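You operate a simulated robot arm through the tools that you are given. There is no shell and no other tool.

Carry out the task below with a simulated robot arm. There is one attempt and no reset: what you move stays moved.

JOB
Set both side guides to 10 cm on their scales and lock them.
Fine: the belt stands; slacken a guide's knob, slide the guide, tighten the knob again. Leave the trays where they are.

It is judged by the outcome, as a careful person would: the job done as asked, and still so three seconds after it is handed in. It fails if anything else is knocked over, pushed out of place, dropped, spilled or broken.

ROBOT AND FRAMES
A 6-joint arm with a two-finger parallel gripper, fixed in place. Base frame: the origin is at the foot of the arm, x ahead of it, y to its left, z up; the work surface is at about z = 782. Readings come in mm, rad, newtons and seconds.
With the tool pointing down near the work surface it reaches from about 260 to 680 mm from the base axis. Its first joint turns from -1.152 to 1.152 rad. Payload 2.9 kg.
Tool frame: the origin (TCP) lies between the finger pads and is the grasp point; the fingertips stand 30 mm ahead of it; z points along the fingers, y is the line along which they close. The gripper opens to 110 mm. The fingers are 20 mm wide and 10 mm thick; the gripper's body (48 by 112 mm) begins 55 mm behind the TCP.
Orientation is that of the tool frame in the base frame, as a unit quaternion [w, x, y, z]. With the fingers straight down and closing along the base's y, the tool's x points along the base's -x, its y along +y and its z along -z.

CONTROLS
- The arm moves only by the tool play_rows. Its argument "plan" is a list of rows, each a list of 7 numbers: the turn, a rotation vector about the tool's x, y, z in units of 8 degrees (1.0 is 8 degrees), then the shift along the tool's x, y, z in units of 25 mm (1.0 is 25 mm), then the gripper command, from -1 (shut) to 1 (fully open), values between in proportion. In form: [[ax, ay, az, tx, ty, tz, claw], ...]. A call has 1 to 20 rows; each row shifts and turns the commanded pose from where the row before left it, along the tool's axes as they then stand. A call with a number of a shift or a turn outside -1 to 1 is refused whole. Each row takes 0.2 s and may step no farther than 50 mm and 0.15 rad from the row before; otherwise, or with a gripper value out of range, the whole call is refused. Where a pose cannot be reached the arm comes as near as it can. A force on the tool above 60 N (or 10 N above the force at the start of the call, whichever is more), or a blocked arm, ends the call early, and 0.2 s more pass. The fingers move at their own pace (about 108 mm/s each) and stop on an object; they squeeze with about 27 N. The grip force told is the motor's: it shows also when the fingers shut on nothing. Time passes only in rows, and 0.2 s behind the last, so rows that do not move let the fingers close. It gives the time, the measured TCP pose, the force on the tool (base axes), the opening and the grip force at its end, in the units of the frame above (readings bear some noise), with the torque about the TCP (base axes, N m) and any sound that the robot's microphone picked up, and new pictures: "show" is both (left out), scene, wrist or none.
- Cameras (640 x 400 px; columns grow to the right, rows downward): "scene" is fixed at [68.2, 471.6, 1340.8]; the picture's right is [-0.51, -0.86, 0.00], its down [-0.80, 0.47, -0.36] and it looks along [0.31, -0.18, -0.93] (base axes); focal length 214 px, centre (320, 200). "wrist" rides on the gripper at [72, 17, -103] in the tool frame; the picture's right is [-0.23, 0.97, 0.00], its down [-0.76, -0.18, -0.62] and it looks along [-0.61, -0.14, 0.78] (tool axes); focal length 222 px, centre (320, 200). There is no depth. A picture from a camera that has moved, and an enlarged one, comes with that camera's place and axes in the base frame and with its lens.
- zoom(camera, box): a new picture of the part [left, top, right, bottom] of that camera's present view, enlarged. No time passes.
- sign_off(): hands the job in; it is judged then, once.

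Places have to be worked out from the pictures, the camera data and where the tool is seen. Open the gripper and draw the arm clear of the work before you hand the job in, unless the task says otherwise.

The tools are called after ">>>" as name(argument=value, ...) on one line, values as JSON. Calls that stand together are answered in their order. play_rows: Moves the arm, as the interface text tells. Its arguments: {"type":"object","properties":{"plan":{"type":"array"},"show":{"type":"string","enum":["both","scene","wrist","none"]}},"required":["plan"]} The other tools are called the same way: zoom (camera, box) takes an enlarged picture of a part of a camera's view; sign_off () hands the job in.

At the start:

```text
time_s: 0.0
tcp_pos: [380.0, -39.6, 1101.3]
tcp_rot: [-0.001, 0.0, 1.0, 0.0]
ft_force: [0.7, -0.2, -0.2]
torque: [-0.01, -0.02, -0.01]
grip_width: 110.1
grip_force: 0.0
```

scene: 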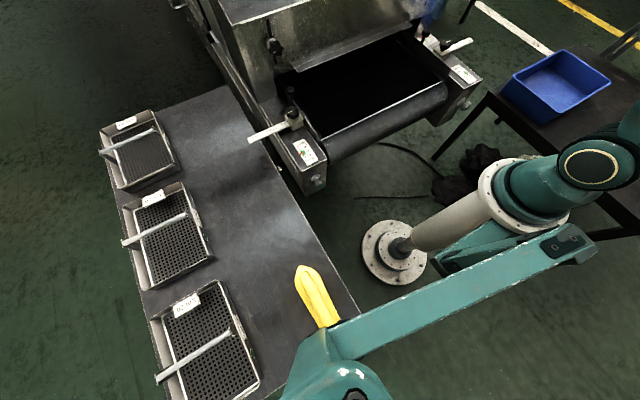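
wrist: 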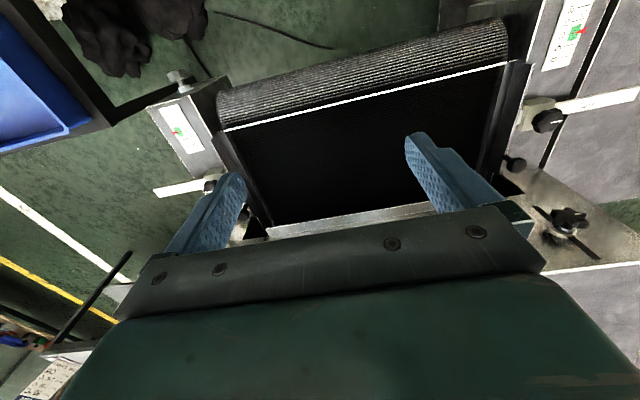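

I see a conveyor with two side guides, each with a scale rod and a black knob; I zoom into both views to find the scales and knobs.

>>> zoom(camera="scene", box=[230, 70, 350, 200])

>>> zoom(camera="scene", box=[400, 10, 500, 130])

>>> zoom(camera="wrist", box=[480, 0, 640, 270])

>>> zoom(camera="wrist", box=[130, 60, 290, 240])

```text
3.08 times, centred on (290, 135) of scene
camera zoom: at [68.2, 471.6, 1340.8], right [-0.51, -0.86, 0.0], down [-0.8, 0.47, -0.36], along [0.31, -0.18, -0.93], focal length 660 px, centre (412, 400)
```

zoom: 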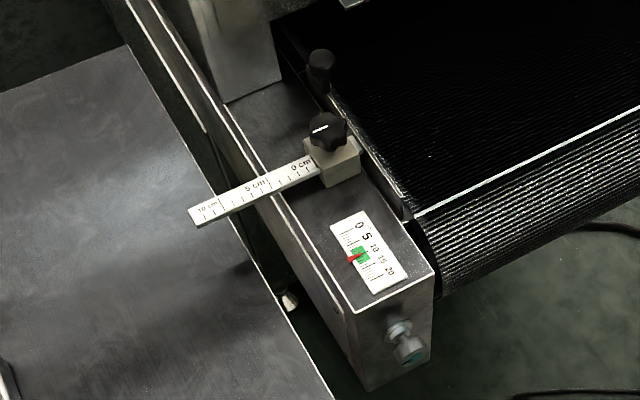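

```text
3.33 times, centred on (450, 70) of scene
camera zoom: at [68.2, 471.6, 1340.8], right [-0.51, -0.86, 0.0], down [-0.8, 0.47, -0.36], along [0.31, -0.18, -0.93], focal length 715 px, centre (-113, 633)
```

zoom: 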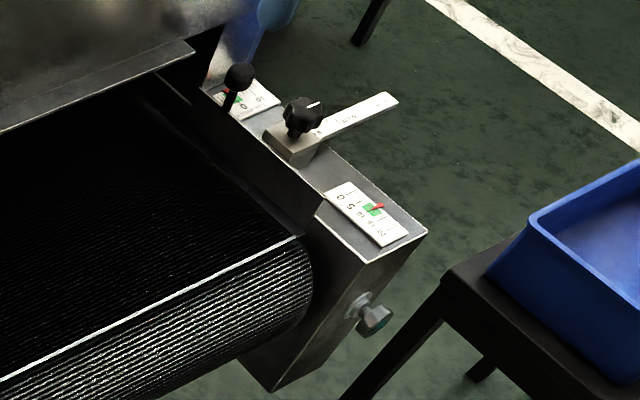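

```text
1.48 times, centred on (560, 135) of wrist
camera zoom: at [308.4, -22.6, 1204.1], right [0.23, 0.97, 0.0], down [0.76, -0.18, 0.62], along [0.61, -0.14, -0.78], focal length 329 px, centre (-36, 296)
```

zoom: 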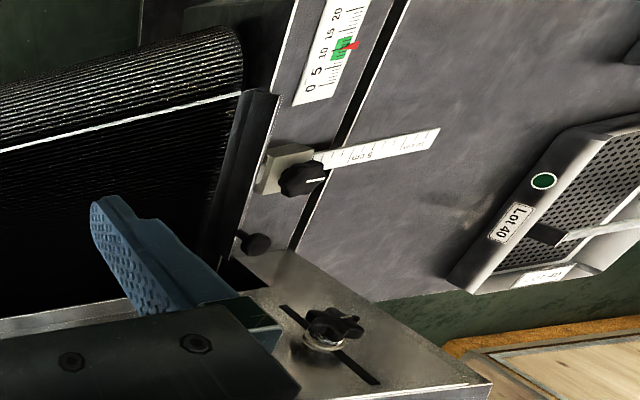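

```text
2.22 times, centred on (210, 150) of wrist
camera zoom: at [308.4, -22.6, 1204.1], right [0.23, 0.97, 0.0], down [0.76, -0.18, 0.62], along [0.61, -0.14, -0.78], focal length 494 px, centre (564, 311)
```

zoom: 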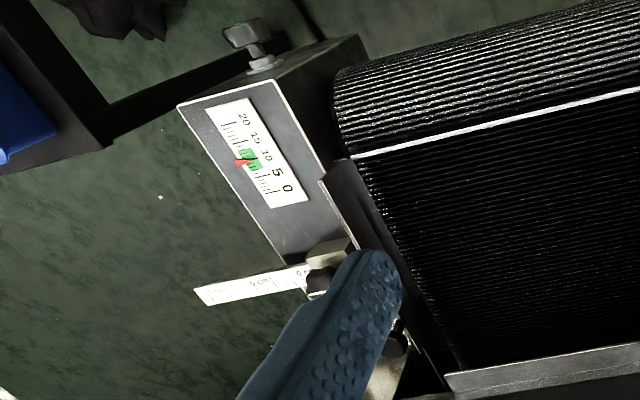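

The left knob works out at about (513, 303, 847) and the right one at about (508, -287, 847). The scale rods stick out sideways, and the hood stands beyond x≈590. I move high over the left guide to read its scale up close.

>>> play_rows(plan=[[0, 0, 0, -0.29, 1, 0.2, 1], [0, 0, 0, -0.29, 1, 0.2, 1], [0, 0, 0, -0.29, 1, 0.2, 1], [0, 0, 0, -0.29, 1, 0.2, 1], [0, 0, 0, -0.29, 1, 0.2, 1], [0, 0, 0, -0.29, 1, 0.2, 1], [0, 0, 0, -0.29, 1, 0.2, 1], [0, 0, 0, -0.29, 1, 0.2, 1], [0, 0, 0, -0.29, 1, 0.2, 1], [0, 0, 0, -0.29, 1, 0.2, 1], [0, 0, 0, -0.29, 1, 0.2, 1], [0, 0, 0, -0.29, 1, 0.2, 1], [0, 0, 0, -0.29, 1, 0.2, 1], [0, 0, 0, -0.29, 1, 0.2, 1], [0, 0, 0, 0, 0, 0, 1]])

```text
time_s: 3.2
tcp_pos: [482.7, 312.0, 1031.8]
tcp_rot: [0.0, 0.0, 1.0, 0.0]
ft_force: [-0.2, -0.5, -0.4]
torque: [0.04, 0.04, 0.0]
grip_width: 109.9
grip_force: 0.1
camera wrist: at [410.4, 328.9, 1134.4], right [0.23, 0.97, 0.0], down [0.76, -0.18, 0.62], along [0.61, -0.14, -0.78], focal length 222 px, centre (320, 200)
```

scene: 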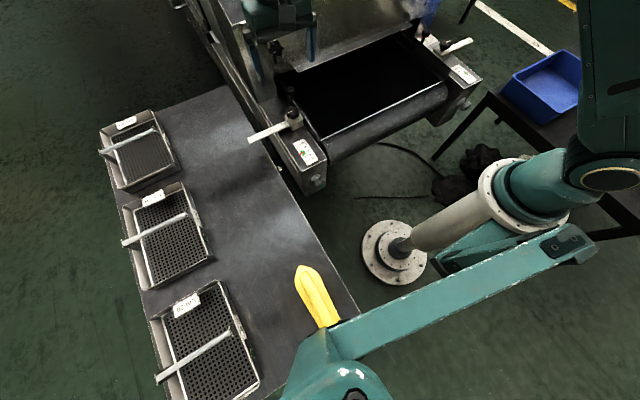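
wrist: 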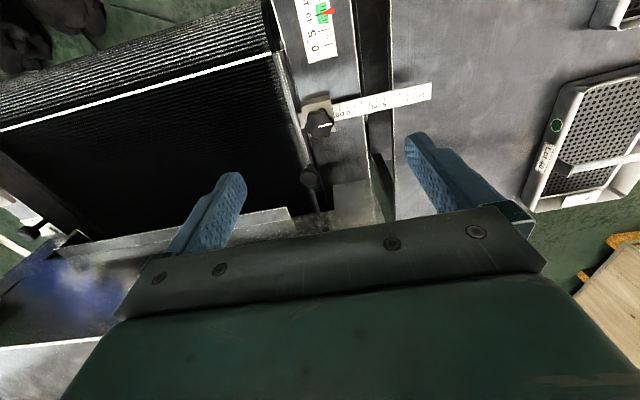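

The wrist camera now looks down on the left guide; I zoom in to read its rod scale, block and knob.

>>> zoom(camera="wrist", box=[280, 70, 440, 170])

>>> zoom(camera="wrist", box=[255, 0, 415, 220])

```text
4.00 times, centred on (360, 120) of wrist
camera zoom: at [410.4, 328.9, 1134.4], right [0.23, 0.97, 0.0], down [0.76, -0.18, 0.62], along [0.61, -0.14, -0.78], focal length 888 px, centre (160, 520)
```

zoom: 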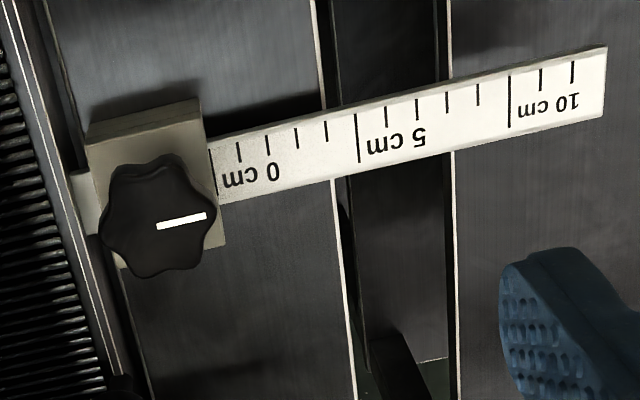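

```text
1.82 times, centred on (335, 110) of wrist
camera zoom: at [410.4, 328.9, 1134.4], right [0.23, 0.97, 0.0], down [0.76, -0.18, 0.62], along [0.61, -0.14, -0.78], focal length 404 px, centre (293, 364)
```

zoom: 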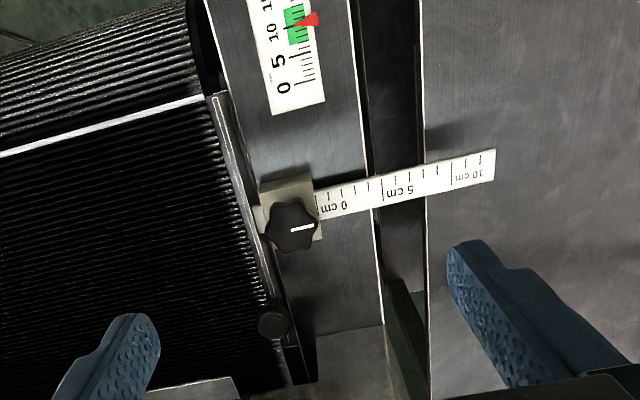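

The left rod reads 0 cm at the block's outer face, with its 10 cm line near y≈425 and z≈820, so the guide has to come in by 10 cm. I zoom into the black ball knob and the guide plate beside it to be sure of what must not be touched.

>>> zoom(camera="wrist", box=[260, 130, 360, 220])

>>> zoom(camera="scene", box=[260, 70, 320, 130])

>>> zoom(camera="scene", box=[410, 10, 480, 80])

```text
4.44 times, centred on (310, 175) of wrist
camera zoom: at [410.4, 328.9, 1134.4], right [0.23, 0.97, 0.0], down [0.76, -0.18, 0.62], along [0.61, -0.14, -0.78], focal length 987 px, centre (364, 311)
```

zoom: 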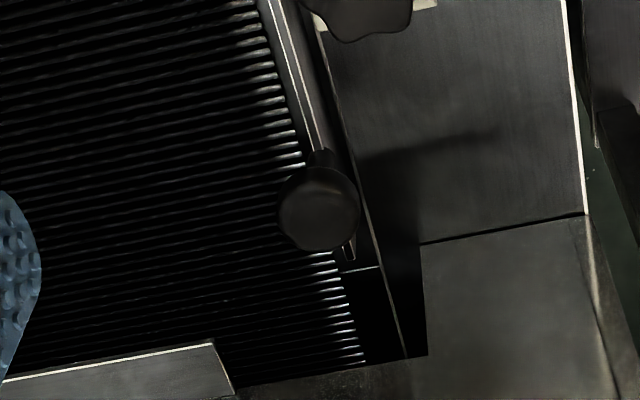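

```text
6.67 times, centred on (290, 100) of scene
camera zoom: at [68.2, 471.6, 1340.8], right [-0.51, -0.86, 0.0], down [-0.8, 0.47, -0.36], along [0.31, -0.18, -0.93], focal length 1430 px, centre (520, 867)
```

zoom: 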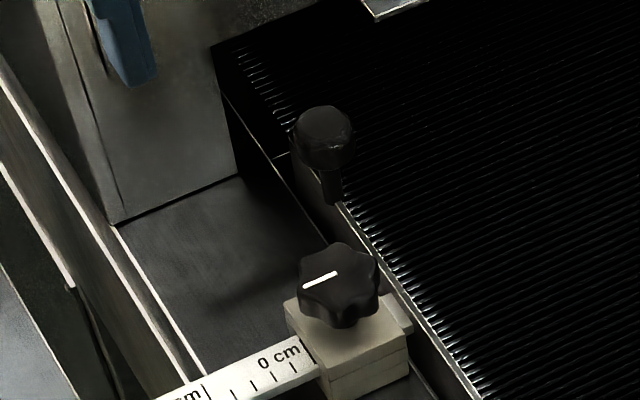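

```text
5.71 times, centred on (445, 45) of scene
camera zoom: at [68.2, 471.6, 1340.8], right [-0.51, -0.86, 0.0], down [-0.8, 0.47, -0.36], along [0.31, -0.18, -0.93], focal length 1226 px, centre (-394, 1086)
```

zoom: 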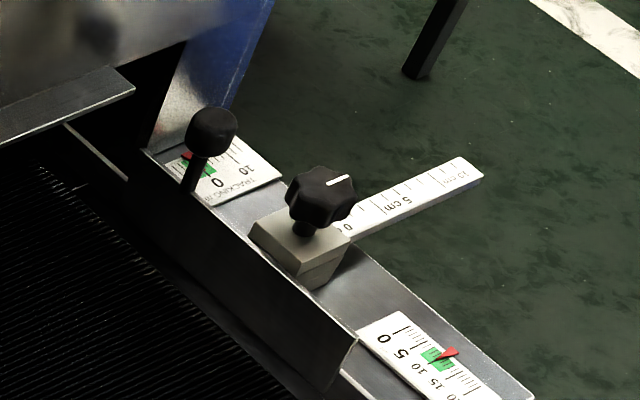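

The black balls are handles on the guides' far ends, and the left one stands near (577, 277, 860). I move above the left knob with the gripper partly open, then turn the tool 90° clockwise so the fingers close along x across the knob's valleys.

>>> play_rows(plan=[[0, 0, 0, -0.2, -0.05, 0.8, 0.1], [0, 0, 0, -0.2, -0.05, 0.8, 0.1], [0, 0, 0, -0.2, -0.05, 0.8, 0.1], [0, 0, 0, -0.2, -0.05, 0.8, 0.1], [0, 0, 0, -0.2, -0.05, 0.8, 0.1], [0, 0, 0, -0.19, -0.05, 0.8, 0.1], [0, 0, 0.9375, 0, 0, 0, 0.1], [0, 0, 0.9375, 0, 0, 0, 0.1], [0, 0, 0.9375, 0, 0, 0, 0.1], [0, 0, 0.9375, 0, 0, 0, 0.1], [0, 0, 0.9375, 0, 0, 0, 0.1], [0, 0, 0.9375, 0, 0, 0, 0.1], [0, 0, 0.9375, 0, 0, 0, 0.1], [0, 0, 0.9375, 0, 0, 0, 0.1], [0, 0, 0.9375, 0, 0, 0, 0.1], [0, 0, 0.9375, 0, 0, 0, 0.1], [0, 0, 0.9375, 0, 0, 0, 0.1], [0, 0, 0.9375, 0, 0, 0, 0.1], [0, 0, 0, 0, 0, 0, 0.1]])

```text
time_s: 7.2
tcp_pos: [510.7, 304.5, 910.7]
tcp_rot: [0.0, 0.708, 0.706, 0.0]
ft_force: [0.5, -0.2, 0.0]
torque: [-0.02, 0.01, 0.0]
grip_width: 60.6
grip_force: 0.1
camera wrist: at [529.1, 375.8, 1013.7], right [0.97, -0.23, 0.0], down [-0.18, -0.76, 0.62], along [-0.14, -0.61, -0.78], focal length 222 px, centre (320, 200)
```

scene: 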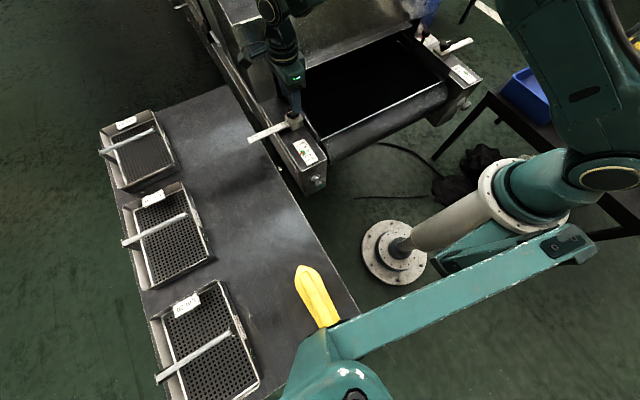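
wrist: 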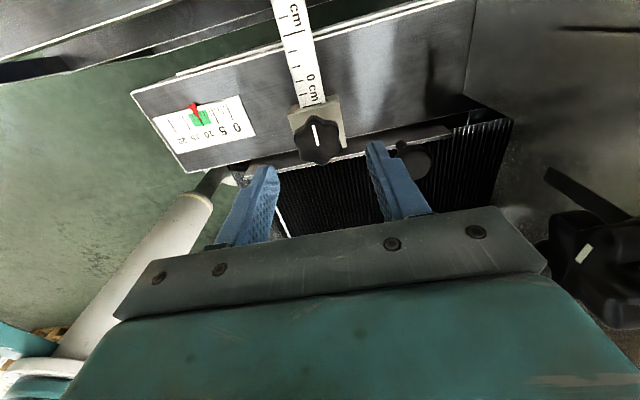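

The gripper stands above the knob with the fingers along x. I zoom in to check alignment and knob height before going down.

>>> zoom(camera="wrist", box=[230, 60, 430, 240])

>>> zoom(camera="scene", box=[255, 70, 335, 150])

```text
2.22 times, centred on (330, 150) of wrist
camera zoom: at [529.1, 375.8, 1013.7], right [0.97, -0.23, 0.0], down [-0.18, -0.76, 0.62], along [-0.14, -0.61, -0.78], focal length 494 px, centre (298, 311)
```

zoom: 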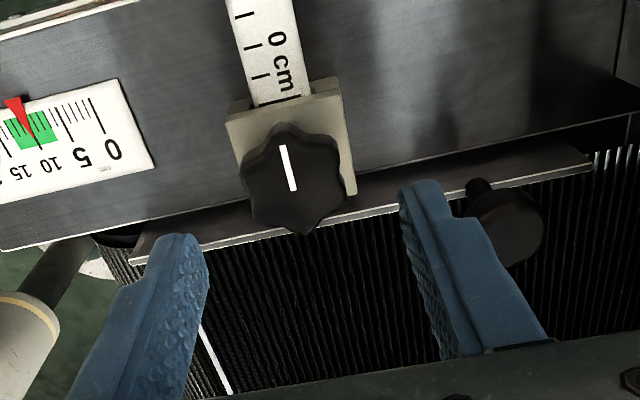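

```text
5.00 times, centred on (295, 110) of scene
camera zoom: at [68.2, 471.6, 1340.8], right [-0.51, -0.86, 0.0], down [-0.8, 0.47, -0.36], along [0.31, -0.18, -0.93], focal length 1072 px, centre (445, 650)
```

zoom: 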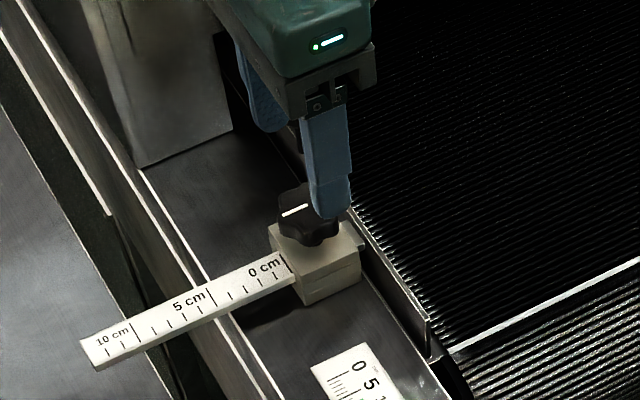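

Block top is at z≈826 and knob top at ≈847, with the knob centred at (512, 306). I lower the open fingers around the knob until the tips are at about z=831.

>>> play_rows(plan=[[0, 0, 0, 0.03, 0.03, 0.5, 0.1], [0, 0, 0, 0.03, 0.02, 0.5, 0.1], [0, 0, 0, 0, 0, 0.4, 0.1], [0, 0, 0, 0, 0, 0.3, 0.1], [0, 0, 0, 0, 0, 0.26, 0.1], [0, 0, 0, 0, 0, 0, 0.1]])

```text
time_s: 8.6
tcp_pos: [511.4, 304.9, 861.1]
tcp_rot: [0.0, 0.707, 0.707, 0.0]
ft_force: [0.5, 0.3, 0.2]
torque: [0.01, 0.0, 0.0]
grip_width: 60.4
grip_force: 0.0
camera wrist: at [529.6, 377.2, 964.3], right [0.97, -0.23, 0.0], down [-0.18, -0.76, 0.62], along [-0.14, -0.61, -0.78], focal length 222 px, centre (320, 200)
```

scene: 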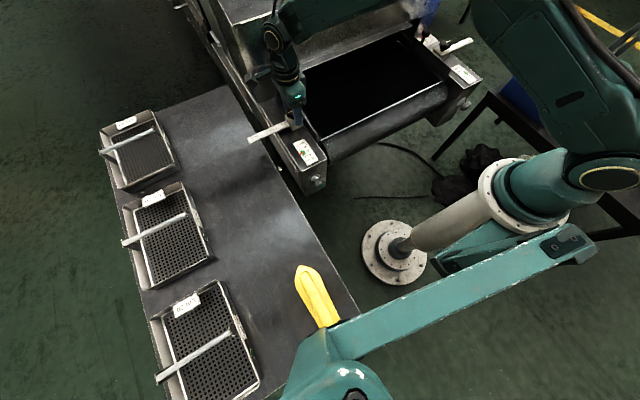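
wrist: 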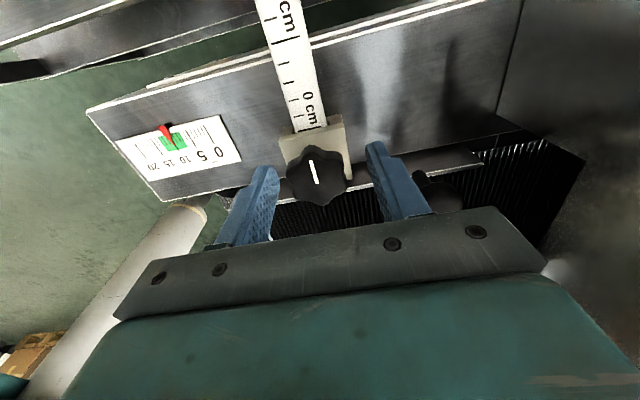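

The fingers straddle the knob without contact. I close them on it and check the width and grip.

>>> play_rows(plan=[[0, 0, 0, 0, 0, 0, -0.2], [0, 0, 0, 0, 0, 0, -1], [0, 0, 0, 0, 0, 0, -1]])

```text
time_s: 9.4
tcp_pos: [510.5, 305.1, 861.5]
tcp_rot: [0.0, 0.706, 0.708, -0.002]
ft_force: [-15.4, -0.8, 5.4]
torque: [-0.23, 0.47, -0.01]
grip_width: 35.2
grip_force: 44.5
camera wrist: at [528.2, 377.5, 963.9], right [0.97, -0.23, 0.0], down [-0.17, -0.76, 0.63], along [-0.14, -0.61, -0.78], focal length 222 px, centre (320, 200)
```

scene: 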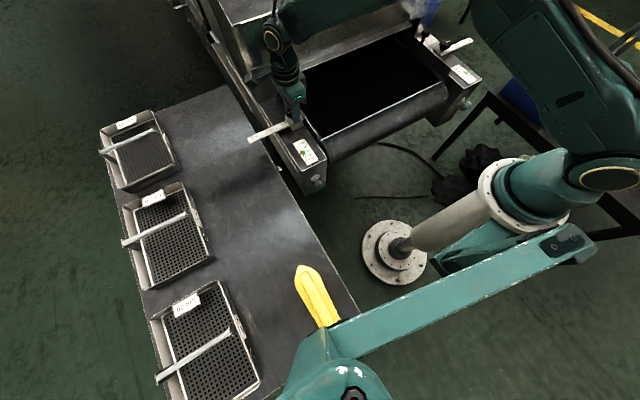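
wrist: 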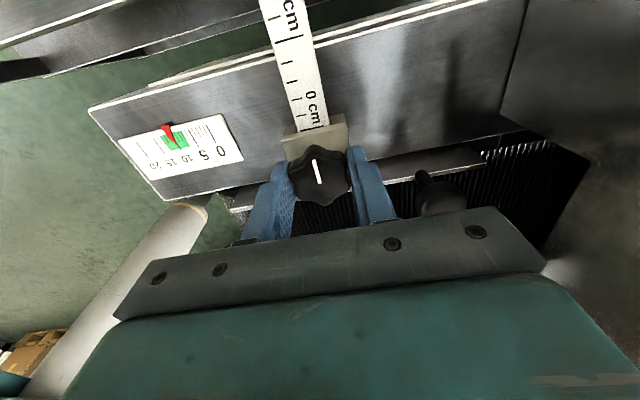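

The knob is held (35 mm) with a small side load, so I ease the pose 1 mm in −x. Then I turn counterclockwise 30° to feel the slackening torque.

>>> play_rows(plan=[[0, 0, 0, 0, -0.05, 0, -1], [0, 0, -0.75, 0, 0, 0, -1], [0, 0, -0.75, 0, 0, 0, -1], [0, 0, -0.75, 0, 0, 0, -1], [0, 0, -0.75, 0, 0, 0, -1], [0, 0, -0.75, 0, 0, 0, -1], [0, 0, 0, 0, 0, 0, -1]])

```text
time_s: 11.0
tcp_pos: [509.1, 305.0, 861.4]
tcp_rot: [-0.001, 0.5, 0.866, -0.001]
ft_force: [-10.4, -1.9, -10.7]
torque: [-0.28, 0.03, -0.01]
grip_width: 35.5
grip_force: 45.3
camera wrist: at [489.3, 376.1, 964.0], right [0.96, 0.29, 0.0], down [0.23, -0.75, 0.62], along [0.18, -0.6, -0.78], focal length 222 px, centre (320, 200)
```

scene: 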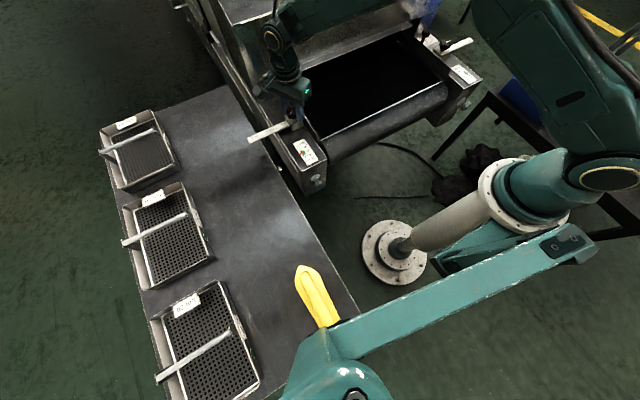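
wrist: 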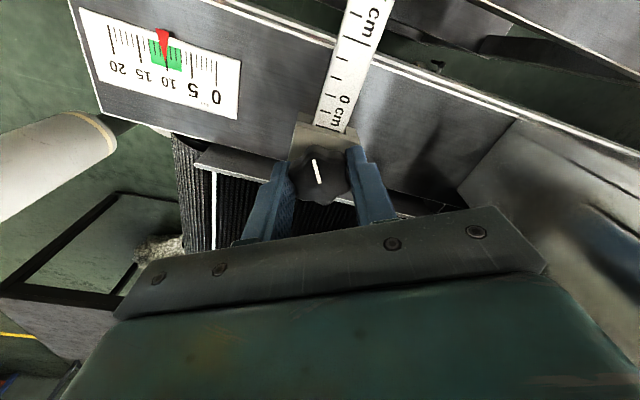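

The white line turned with the tool (30°) with almost no torque. I continue counterclockwise another 60°.

>>> play_rows(plan=[[0, 0, -0.75, 0, 0, 0, -1], [0, 0, -0.75, 0, 0, 0, -1], [0, 0, -0.75, 0, 0, 0, -1], [0, 0, -0.75, 0, 0, 0, -1], [0, 0, -0.75, 0, 0, 0, -1], [0, 0, -0.75, 0, 0, 0, -1], [0, 0, -0.75, 0, 0, 0, -1], [0, 0, -0.75, 0, 0, 0, -1], [0, 0, -0.75, 0, 0, 0, -1], [0, 0, -0.75, 0, 0, 0, -1], [0, 0, 0, 0, 0, 0, -1]])

```text
time_s: 13.4
tcp_pos: [509.9, 304.7, 861.2]
tcp_rot: [-0.002, -0.001, 1.0, -0.001]
ft_force: [-9.6, -1.3, -20.4]
torque: [0.02, 0.15, 0.03]
grip_width: 35.6
grip_force: 45.7
camera wrist: at [438.5, 321.4, 964.4], right [0.23, 0.97, 0.0], down [0.76, -0.18, 0.62], along [0.6, -0.14, -0.78], focal length 222 px, centre (320, 200)
```

scene: 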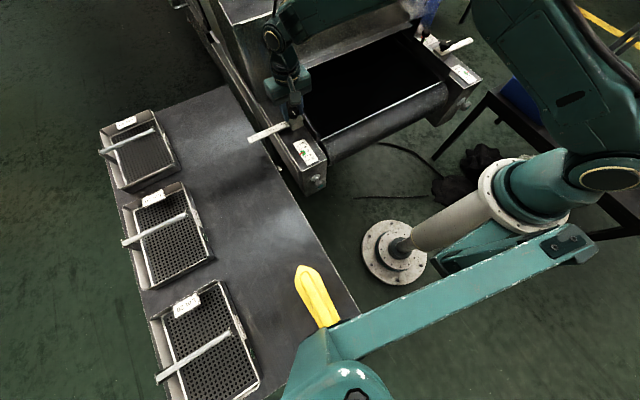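
wrist: 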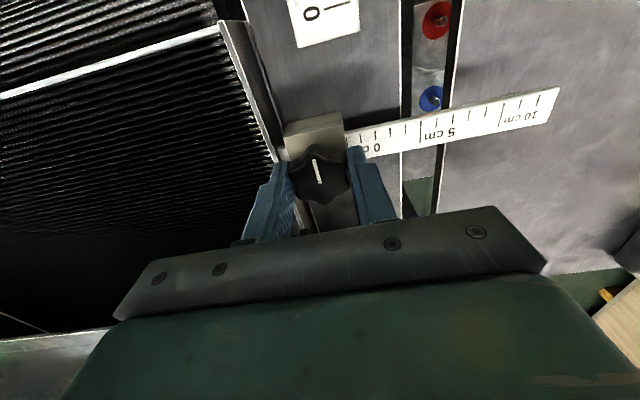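

The knob has turned about 90° easily, though there is a growing vertical pull on the tool. I zoom in on the knob and on the coloured dots in the gap next to the rod.

>>> zoom(camera="wrist", box=[270, 0, 480, 210])

>>> zoom(camera="scene", box=[240, 80, 330, 170])

```text
1.90 times, centred on (375, 105) of wrist
camera zoom: at [438.5, 321.4, 964.4], right [0.23, 0.97, 0.0], down [0.76, -0.18, 0.62], along [0.6, -0.14, -0.78], focal length 423 px, centre (215, 381)
```

zoom: 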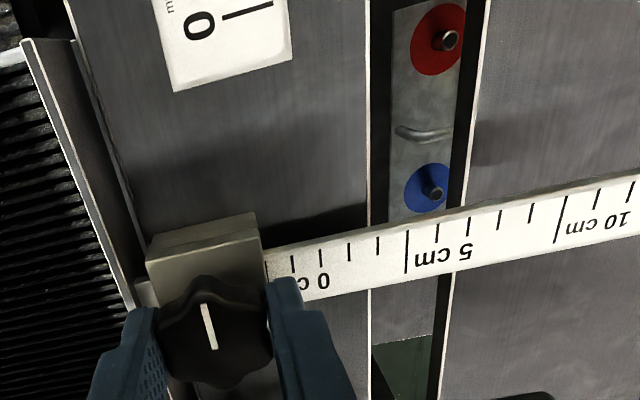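

```text
4.44 times, centred on (285, 125) of scene
camera zoom: at [68.3, 471.8, 1340.7], right [-0.51, -0.86, 0.0], down [-0.8, 0.47, -0.36], along [0.31, -0.18, -0.93], focal length 953 px, centre (476, 533)
```

zoom: 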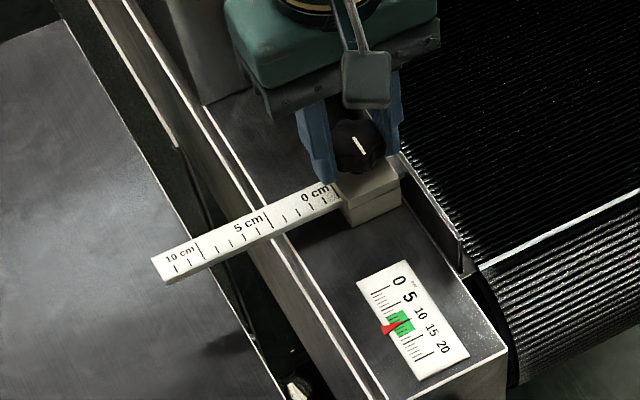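

The dots are fixtures far below in the gap and out of the way. The white line has gone from +y to −x, so the knob has turned 90° counterclockwise; I relieve the side loads slightly and turn 60° more.

>>> play_rows(plan=[[0, 0, 0, 0.04, 0, 0.04, -1], [0, 0, -0.75, 0, 0, 0, -1], [0, 0, -0.75, 0, 0, 0, -1], [0, 0, -0.75, 0, 0, 0, -1], [0, 0, -0.75, 0, 0, 0, -1], [0, 0, -0.75, 0, 0, 0, -1], [0, 0, -0.75, 0, 0, 0, -1], [0, 0, -0.75, 0, 0, 0, -1], [0, 0, -0.75, 0, 0, 0, -1], [0, 0, -0.75, 0, 0, 0, -1], [0, 0, -0.75, 0, 0, 0, -1], [0, 0, 0, 0, 0, 0, -1]])

```text
time_s: 16.0
tcp_pos: [509.3, 306.2, 861.7]
tcp_rot: [0.001, -0.5, 0.866, 0.0]
ft_force: [1.5, -3.3, 10.9]
torque: [-0.05, 0.01, -0.47]
grip_width: 35.3
grip_force: 45.2
camera wrist: at [460.2, 250.4, 964.6], right [-0.73, 0.68, 0.0], down [0.53, 0.57, 0.62], along [0.43, 0.46, -0.78], focal length 222 px, centre (320, 200)
```

scene: 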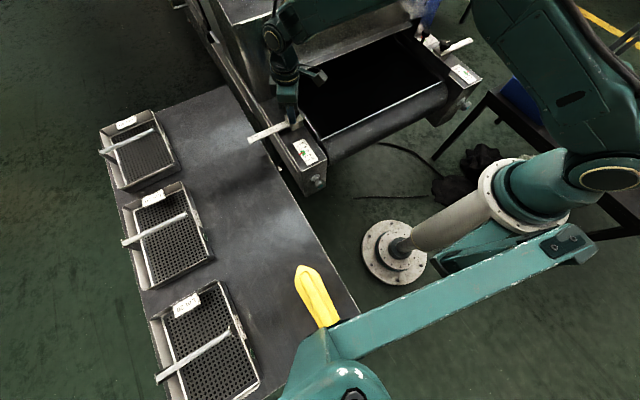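
wrist: 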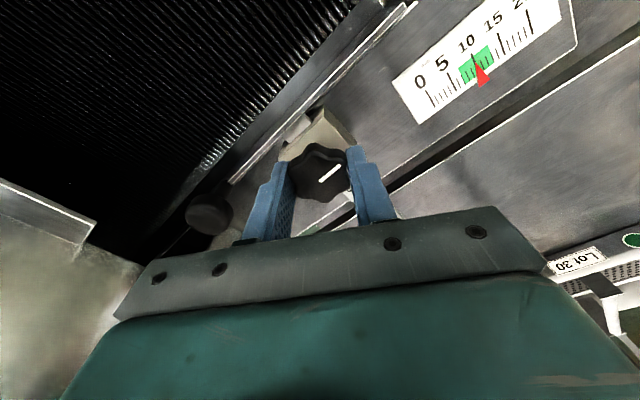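

The fingers slipped one lobe while the line stopped near −x, so the knob has reached its slack stop at about 90°. I release it, lift clear, square the gripper along x, and move out over the rod's outer end.

>>> play_rows(plan=[[0, 0, 0, 0, 0, 0, -0.3], [0, 0, 0, 0, 0, 0, 0.1], [0, 0, 0, 0, 0, 0, 0.1], [0, 0, 0, 0, 0, -0.6, 0.1], [0, 0, 0, 0, 0, -0.9, 0.1], [0, 0, 0, 0, 0, -0.9, 0.1], [0, 0, -0.9375, 0, 0, 0, 0.1], [0, 0, -0.9375, 0, 0, 0, 0.1], [0, 0, -0.9375, 0, 0, 0, 0.1], [0, 0, -0.9375, 0, 0, 0, 0.1], [0, 0, 0, 0, 0, 0, 0.1]])

```text
time_s: 18.4
tcp_pos: [509.5, 304.8, 921.3]
tcp_rot: [0.0, 0.708, -0.706, 0.001]
ft_force: [-0.5, -0.4, 0.3]
torque: [-0.02, -0.01, 0.01]
grip_width: 60.6
grip_force: 0.1
camera wrist: at [493.6, 232.3, 1023.9], right [-0.97, 0.23, 0.0], down [0.18, 0.76, 0.62], along [0.14, 0.61, -0.78], focal length 222 px, centre (320, 200)
```

scene: 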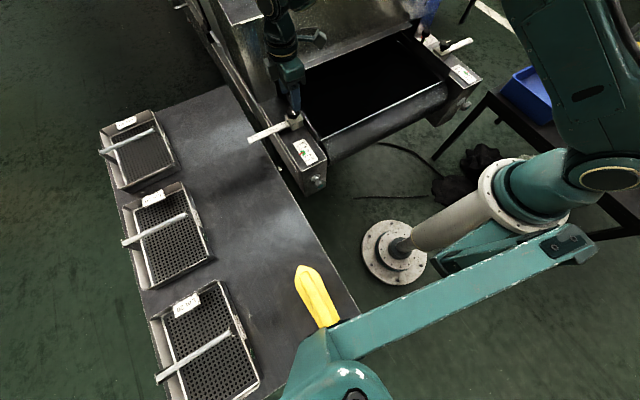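
wrist: 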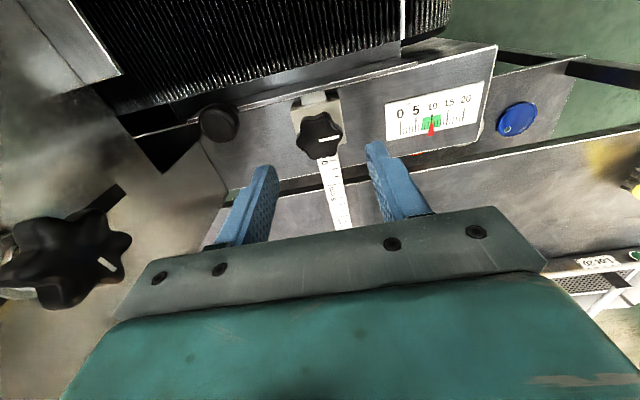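

The left knob's line now points −x and everything is clear. I move out 125 mm over the rod's outer end at this height and look.

>>> play_rows(plan=[[0, 0, 0, -0.83, -0.02, 0, 0.1], [0, 0, 0, -0.83, -0.02, 0, 0.1], [0, 0, 0, -0.83, -0.02, 0, 0.1], [0, 0, 0, -0.83, -0.02, 0, 0.1], [0, 0, 0, -0.83, -0.02, 0, 0.1], [0, 0, 0, -0.83, -0.02, 0.2, 0.1], [0, 0, 0, 0, 0, 0, 0.1]])

```text
time_s: 20.0
tcp_pos: [512.3, 429.2, 917.9]
tcp_rot: [0.0, 0.707, -0.707, 0.0]
ft_force: [-0.1, 0.4, -0.2]
torque: [-0.04, -0.02, 0.02]
grip_width: 60.3
grip_force: 0.0
camera wrist: at [496.1, 356.5, 1019.5], right [-0.97, 0.23, 0.0], down [0.18, 0.76, 0.62], along [0.14, 0.61, -0.78], focal length 222 px, centre (320, 200)
```

scene: 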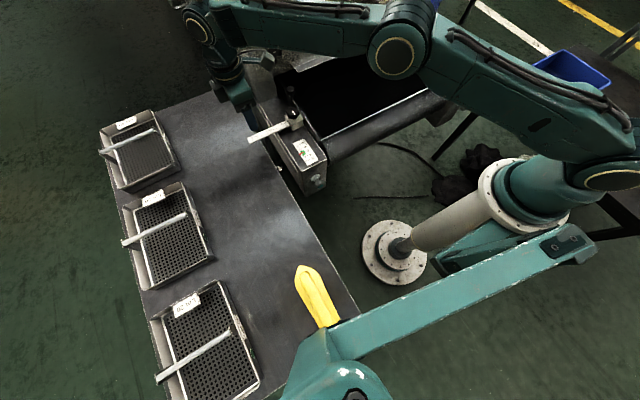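
wrist: 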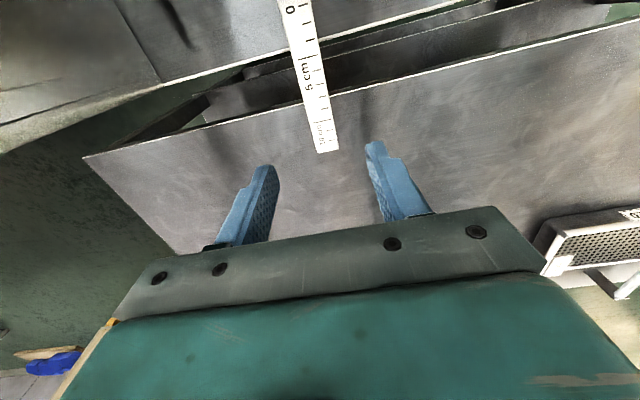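

The rod end is at about (511.5, 455). I lower the open fingers around it to z≈838, so the tips are at about 808: above the frame top (~797) and the table.

>>> play_rows(plan=[[0, 0, 0, 0, 0, 0.8, 0.1], [0, 0, 0, 0, 0, 0.8, 0.1], [0, 0, 0, 0, 0, 0.8, 0.1], [0, 0, 0, 0, 0, 0.5, 0.1], [0, 0, 0, 0, 0, 0.27, 0.1], [0, 0, 0, 0, 0, 0, 0.1]])

```text
time_s: 21.4
tcp_pos: [513.5, 430.8, 837.2]
tcp_rot: [0.0, -0.707, 0.707, 0.0]
ft_force: [-0.4, -0.6, -0.4]
torque: [-0.01, 0.02, 0.0]
grip_width: 60.7
grip_force: 0.1
camera wrist: at [496.4, 357.2, 940.0], right [-0.97, 0.23, 0.0], down [0.18, 0.76, 0.62], along [0.14, 0.61, -0.78], focal length 222 px, centre (320, 200)
```

scene: 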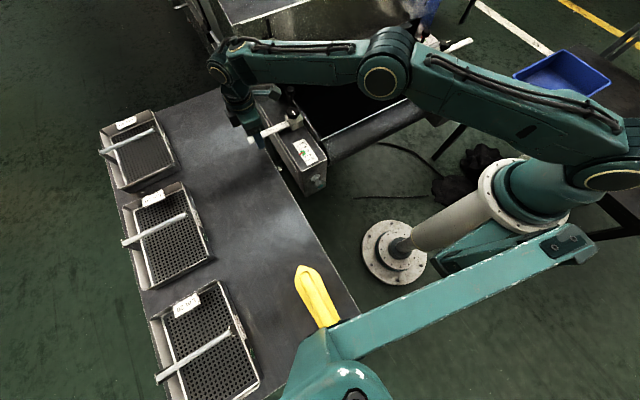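
wrist: 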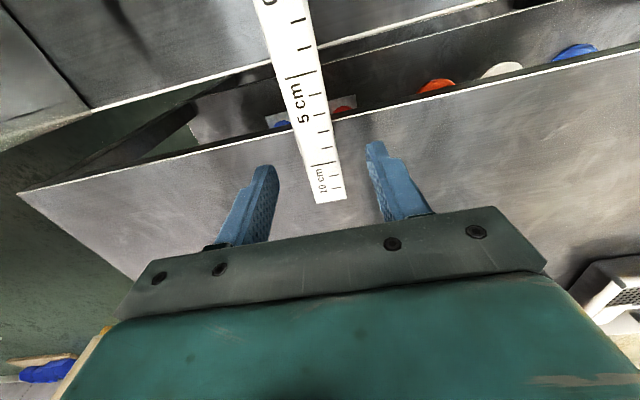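

The rod lies between the fingers. I close on it gently and check width and forces.

>>> play_rows(plan=[[0, 0, 0, 0, 0.07, 0, -0.4], [0, 0, 0, 0, 0, 0, -1], [0, 0, 0, 0, 0, 0, -1]])

```text
time_s: 22.2
tcp_pos: [510.4, 430.4, 837.1]
tcp_rot: [0.0, -0.707, 0.707, 0.0]
ft_force: [-2.5, -0.9, 1.1]
torque: [0.0, 0.06, -0.06]
grip_width: 21.7
grip_force: 45.3
camera wrist: at [494.1, 357.5, 940.2], right [-0.97, 0.23, 0.0], down [0.18, 0.76, 0.62], along [0.14, 0.61, -0.78], focal length 222 px, centre (320, 200)
```

scene: 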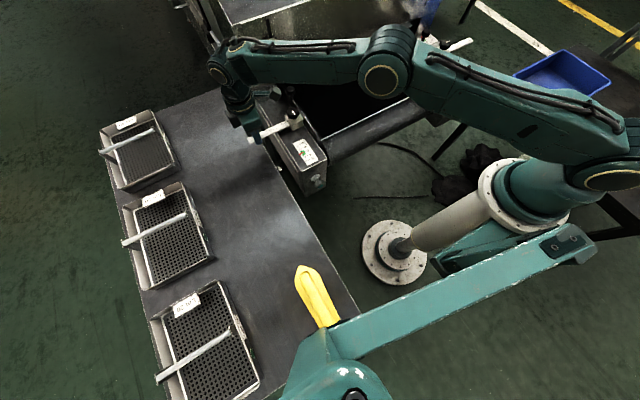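
wrist: 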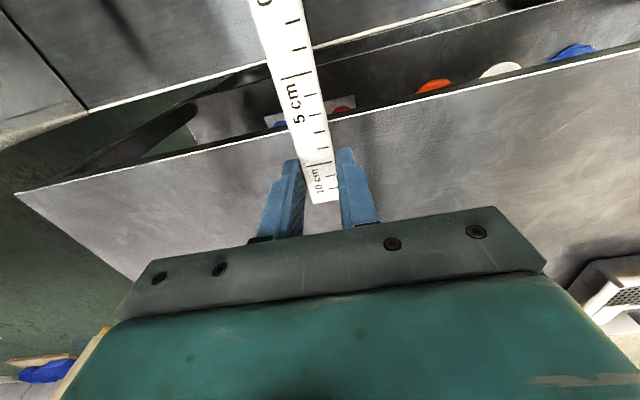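

The rod is held (21.7 mm). I push it inward 10 mm first to check that it slides and see the force.

>>> play_rows(plan=[[0, 0, 0, 0.1, 0, 0, -1], [0, 0, 0, 0.15, 0, 0, -1], [0, 0, 0, 0.15, 0, 0, -1]], show="wrist")

```text
time_s: 23.0
tcp_pos: [510.2, 420.3, 837.9]
tcp_rot: [0.001, 0.708, -0.706, 0.0]
ft_force: [-10.3, 2.9, 3.7]
torque: [0.81, 0.21, -0.38]
grip_width: 22.0
grip_force: 44.8
camera wrist: at [494.2, 347.2, 940.1], right [-0.97, 0.23, 0.0], down [0.18, 0.76, 0.62], along [0.14, 0.61, -0.78], focal length 222 px, centre (320, 200)
```

wrist: 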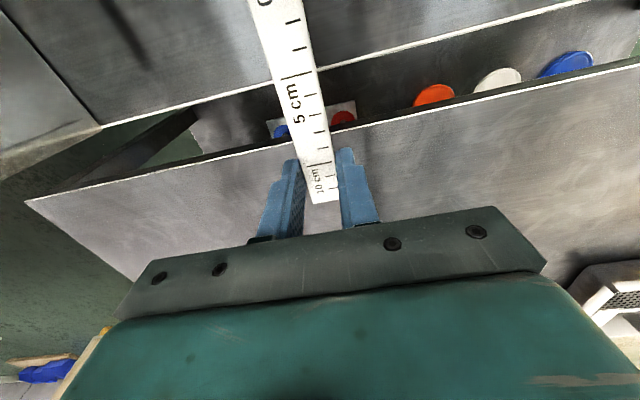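

The rod slid 10 mm with only light force. I continue inward 75 mm in small steps, easing the small side load.

>>> play_rows(plan=[[0, 0, 0, 0.3, 0.04, 0, -1], [0, 0, 0, 0.3, 0, 0, -1], [0, 0, 0, 0.3, 0, 0, -1], [0, 0, 0, 0.3, 0, 0, -1], [0, 0, 0, 0.3, 0, 0, -1], [0, 0, 0, 0.3, 0, 0, -1], [0, 0, 0, 0.3, 0, 0, -1], [0, 0, 0, 0.3, 0, 0, -1], [0, 0, 0, 0.3, 0, 0, -1], [0, 0, 0, 0.3, 0, 0, -1], [0, 0, 0, 0, 0, 0, -1]])

```text
time_s: 25.4
tcp_pos: [509.3, 343.5, 837.8]
tcp_rot: [0.0, -0.706, 0.708, 0.0]
ft_force: [0.9, 1.7, 3.4]
torque: [0.19, 0.05, 0.29]
grip_width: 22.0
grip_force: 44.7
camera wrist: at [493.9, 271.6, 940.1], right [-0.97, 0.23, 0.0], down [0.18, 0.76, 0.62], along [0.14, 0.61, -0.78], focal length 222 px, centre (320, 200)
```

scene: 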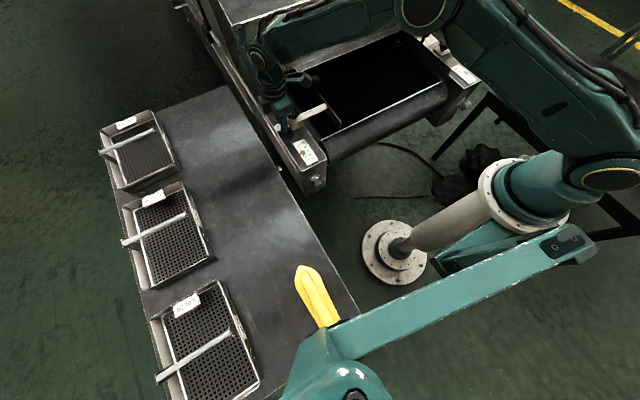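
wrist: 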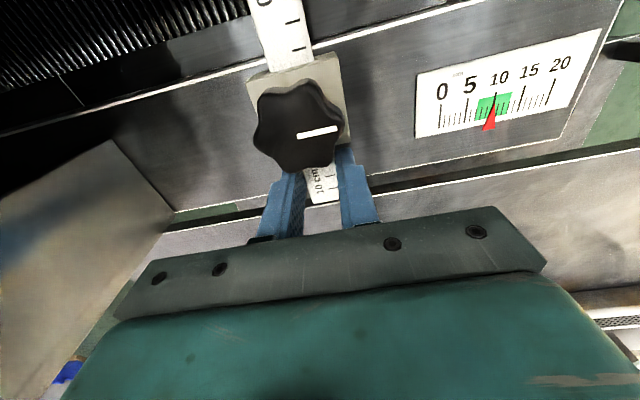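

The rod went in about 87 mm so far. I release, step back 15 mm outward along the rod, and re-grip for the last 13 mm so the fingers stay clear of the block.

>>> play_rows(plan=[[0, 0, 0, 0, 0, 0, -0.25], [0, 0, 0, 0, 0, 0, -0.25], [0, 0, 0, -0.3, 0, 0, -0.25], [0, 0, 0, -0.3, 0, 0, -0.25], [0, 0, 0, 0, 0, 0, -0.25], [0, 0, 0, 0, 0, 0, -1], [0, 0, 0, 0, 0, 0, -1]])

```text
time_s: 27.0
tcp_pos: [509.5, 360.2, 836.2]
tcp_rot: [0.001, -0.707, 0.707, 0.0]
ft_force: [-4.2, 1.9, 2.2]
torque: [-0.38, 0.05, -0.25]
grip_width: 21.9
grip_force: 44.7
camera wrist: at [494.1, 287.3, 939.4], right [-0.97, 0.23, 0.0], down [0.18, 0.76, 0.62], along [0.14, 0.61, -0.78], focal length 222 px, centre (320, 200)
```

scene: 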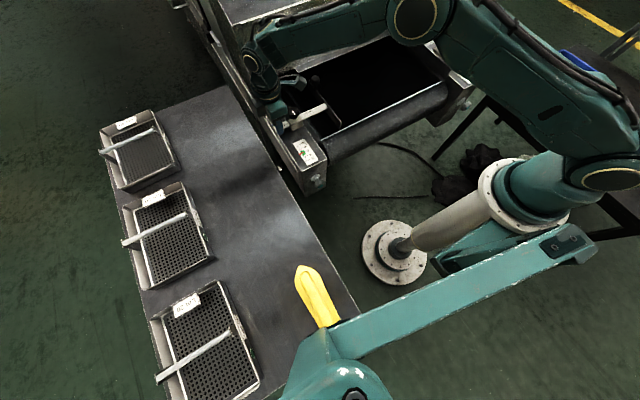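
wrist: 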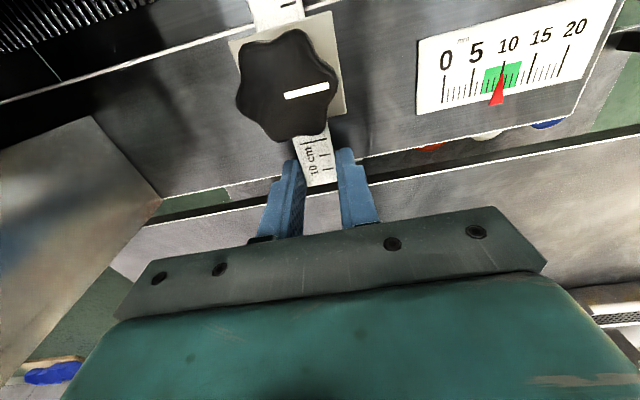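

Re-gripped at y≈360. I push in the last 13 mm, then check the position.

>>> play_rows(plan=[[0, 0, 0, 0.13, 0, 0, -1], [0, 0, 0, 0.13, 0, 0, -1], [0, 0, 0, 0.13, 0, 0, -1], [0, 0, 0, 0.12, 0, 0, -1], [0, 0, 0, 0, 0, 0, -1], [0, 0, 0, 0, 0, 0, -1]], show="wrist")

>>> zoom(camera="wrist", box=[220, 10, 380, 220])

```text
time_s: 28.4
tcp_pos: [510.0, 346.4, 836.9]
tcp_rot: [0.0, 0.707, -0.707, 0.0]
ft_force: [4.1, 1.4, -3.5]
torque: [0.65, -0.13, 0.21]
grip_width: 21.9
grip_force: 44.6
camera wrist: at [493.9, 274.0, 939.3], right [-0.97, 0.23, 0.0], down [0.18, 0.76, 0.62], along [0.14, 0.61, -0.78], focal length 222 px, centre (320, 200)
```

wrist: 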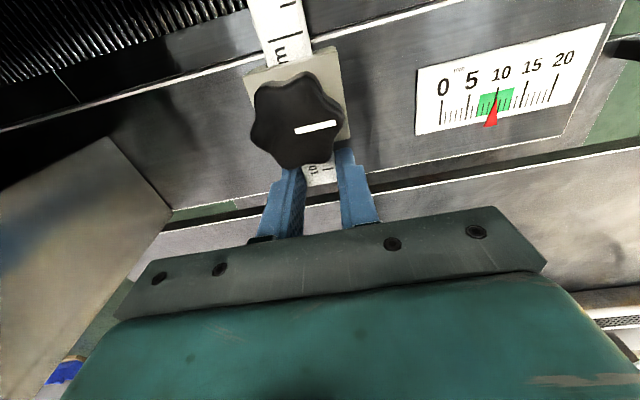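

```text
1.90 times, centred on (300, 115) of wrist
camera zoom: at [493.9, 274.0, 939.3], right [-0.97, 0.23, 0.0], down [0.18, 0.76, 0.62], along [0.14, 0.61, -0.78], focal length 423 px, centre (358, 362)
```

zoom: 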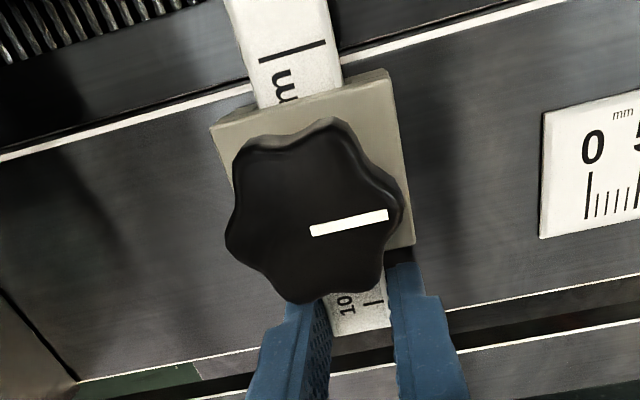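

The rod is in by an estimated 100 mm. I release, lift, and turn the tool back by 90° to view the scale at the block face from above.

>>> play_rows(plan=[[0, 0, 0, 0, 0, 0, -0.25], [0, 0, 0, 0, 0, 0, 0.1], [0, 0, 0, 0, 0, -0.5, 0.1], [0, 0, 0, 0, 0, -0.9, 0.1], [0, 0, 0, 0, 0, -0.9, 0.1], [0, 0, 0, 0, 0, -0.9, 0.1], [0, 0, 0.9375, 0, 0, 0, 0.1], [0, 0, 0.9375, 0, 0, 0, 0.1], [0, 0, 0.9375, 0, 0, 0, 0.1], [0, 0, 0.9375, 0, 0, 0, 0.1], [0, 0, 0.9375, 0, 0, 0, 0.1], [0, 0, 0.9375, 0, 0, 0, 0.1], [0, 0, 0.9375, 0, 0, 0, 0.1], [0, 0, 0.9375, 0, 0, 0, 0.1], [0, 0, 0.9375, 0, 0, 0, 0.1], [0, 0, 0.9375, 0, 0, 0, 0.1], [0, 0, 0.9375, 0, 0, 0, 0.1], [0, 0, 0.9375, 0, 0, 0, 0.1], [0, 0, 0, 0, 0, 0, 0.1]])

>>> zoom(camera="wrist", box=[240, 80, 380, 180])

```text
time_s: 32.4
tcp_pos: [508.9, 348.5, 917.3]
tcp_rot: [0.0, 0.001, 1.0, 0.0]
ft_force: [0.8, 0.1, 0.7]
torque: [-0.01, -0.01, -0.02]
grip_width: 60.6
grip_force: 0.1
camera wrist: at [438.2, 364.5, 1019.7], right [0.23, 0.97, 0.0], down [0.76, -0.18, 0.62], along [0.61, -0.14, -0.78], focal length 222 px, centre (320, 200)
```

scene: 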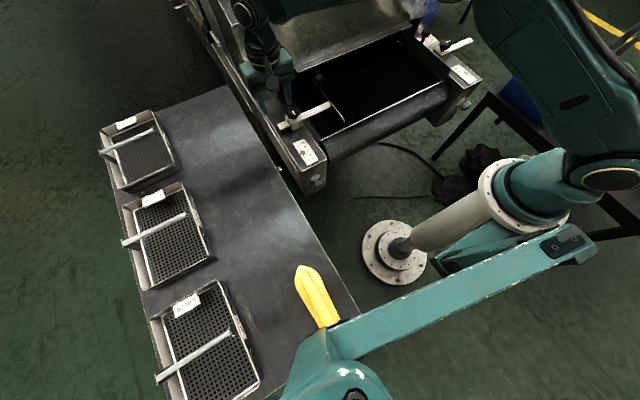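
wrist: 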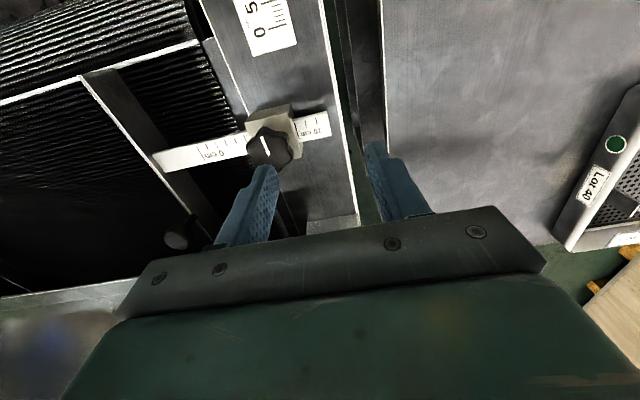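

```text
4.00 times, centred on (310, 130) of wrist
camera zoom: at [438.2, 364.5, 1019.7], right [0.23, 0.97, 0.0], down [0.76, -0.18, 0.62], along [0.61, -0.14, -0.78], focal length 888 px, centre (360, 480)
```

zoom: 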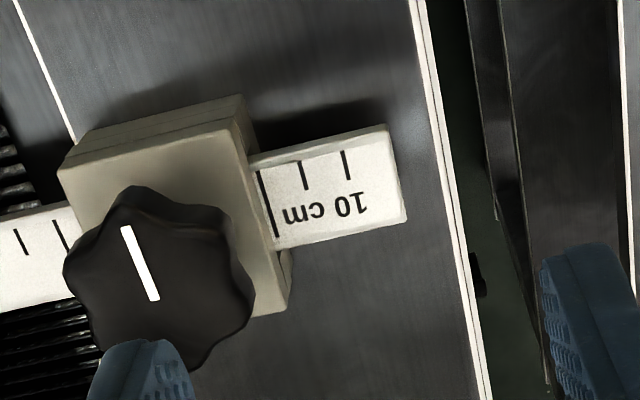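

The 10 cm line lies right beside the block's outer face. I zoom further to judge the last millimetre.

>>> zoom(camera="wrist", box=[290, 108, 346, 148])

>>> zoom(camera="scene", box=[265, 90, 345, 150])

```text
10.00 times, centred on (318, 128) of wrist
camera zoom: at [438.2, 364.5, 1019.7], right [0.23, 0.97, 0.0], down [0.76, -0.18, 0.62], along [0.61, -0.14, -0.78], focal length 2221 px, centre (340, 920)
```

zoom: 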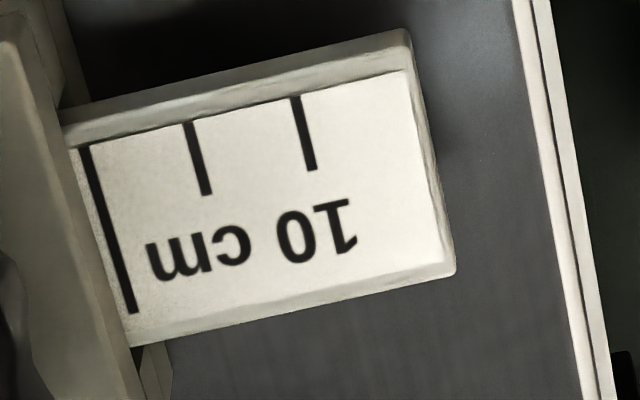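

```text
6.67 times, centred on (305, 120) of scene
camera zoom: at [68.2, 471.6, 1340.8], right [-0.51, -0.86, 0.0], down [-0.8, 0.47, -0.36], along [0.31, -0.18, -0.93], focal length 1430 px, centre (420, 733)
```

zoom: 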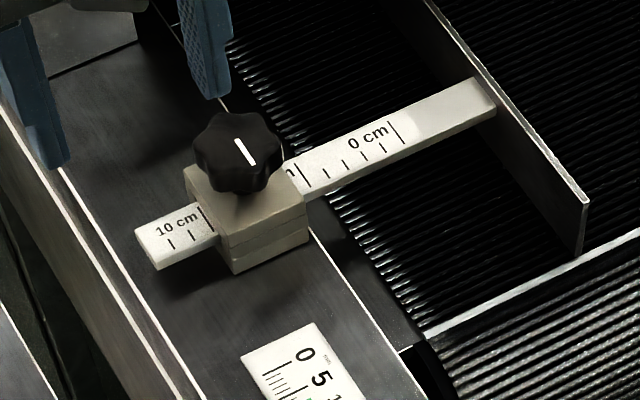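

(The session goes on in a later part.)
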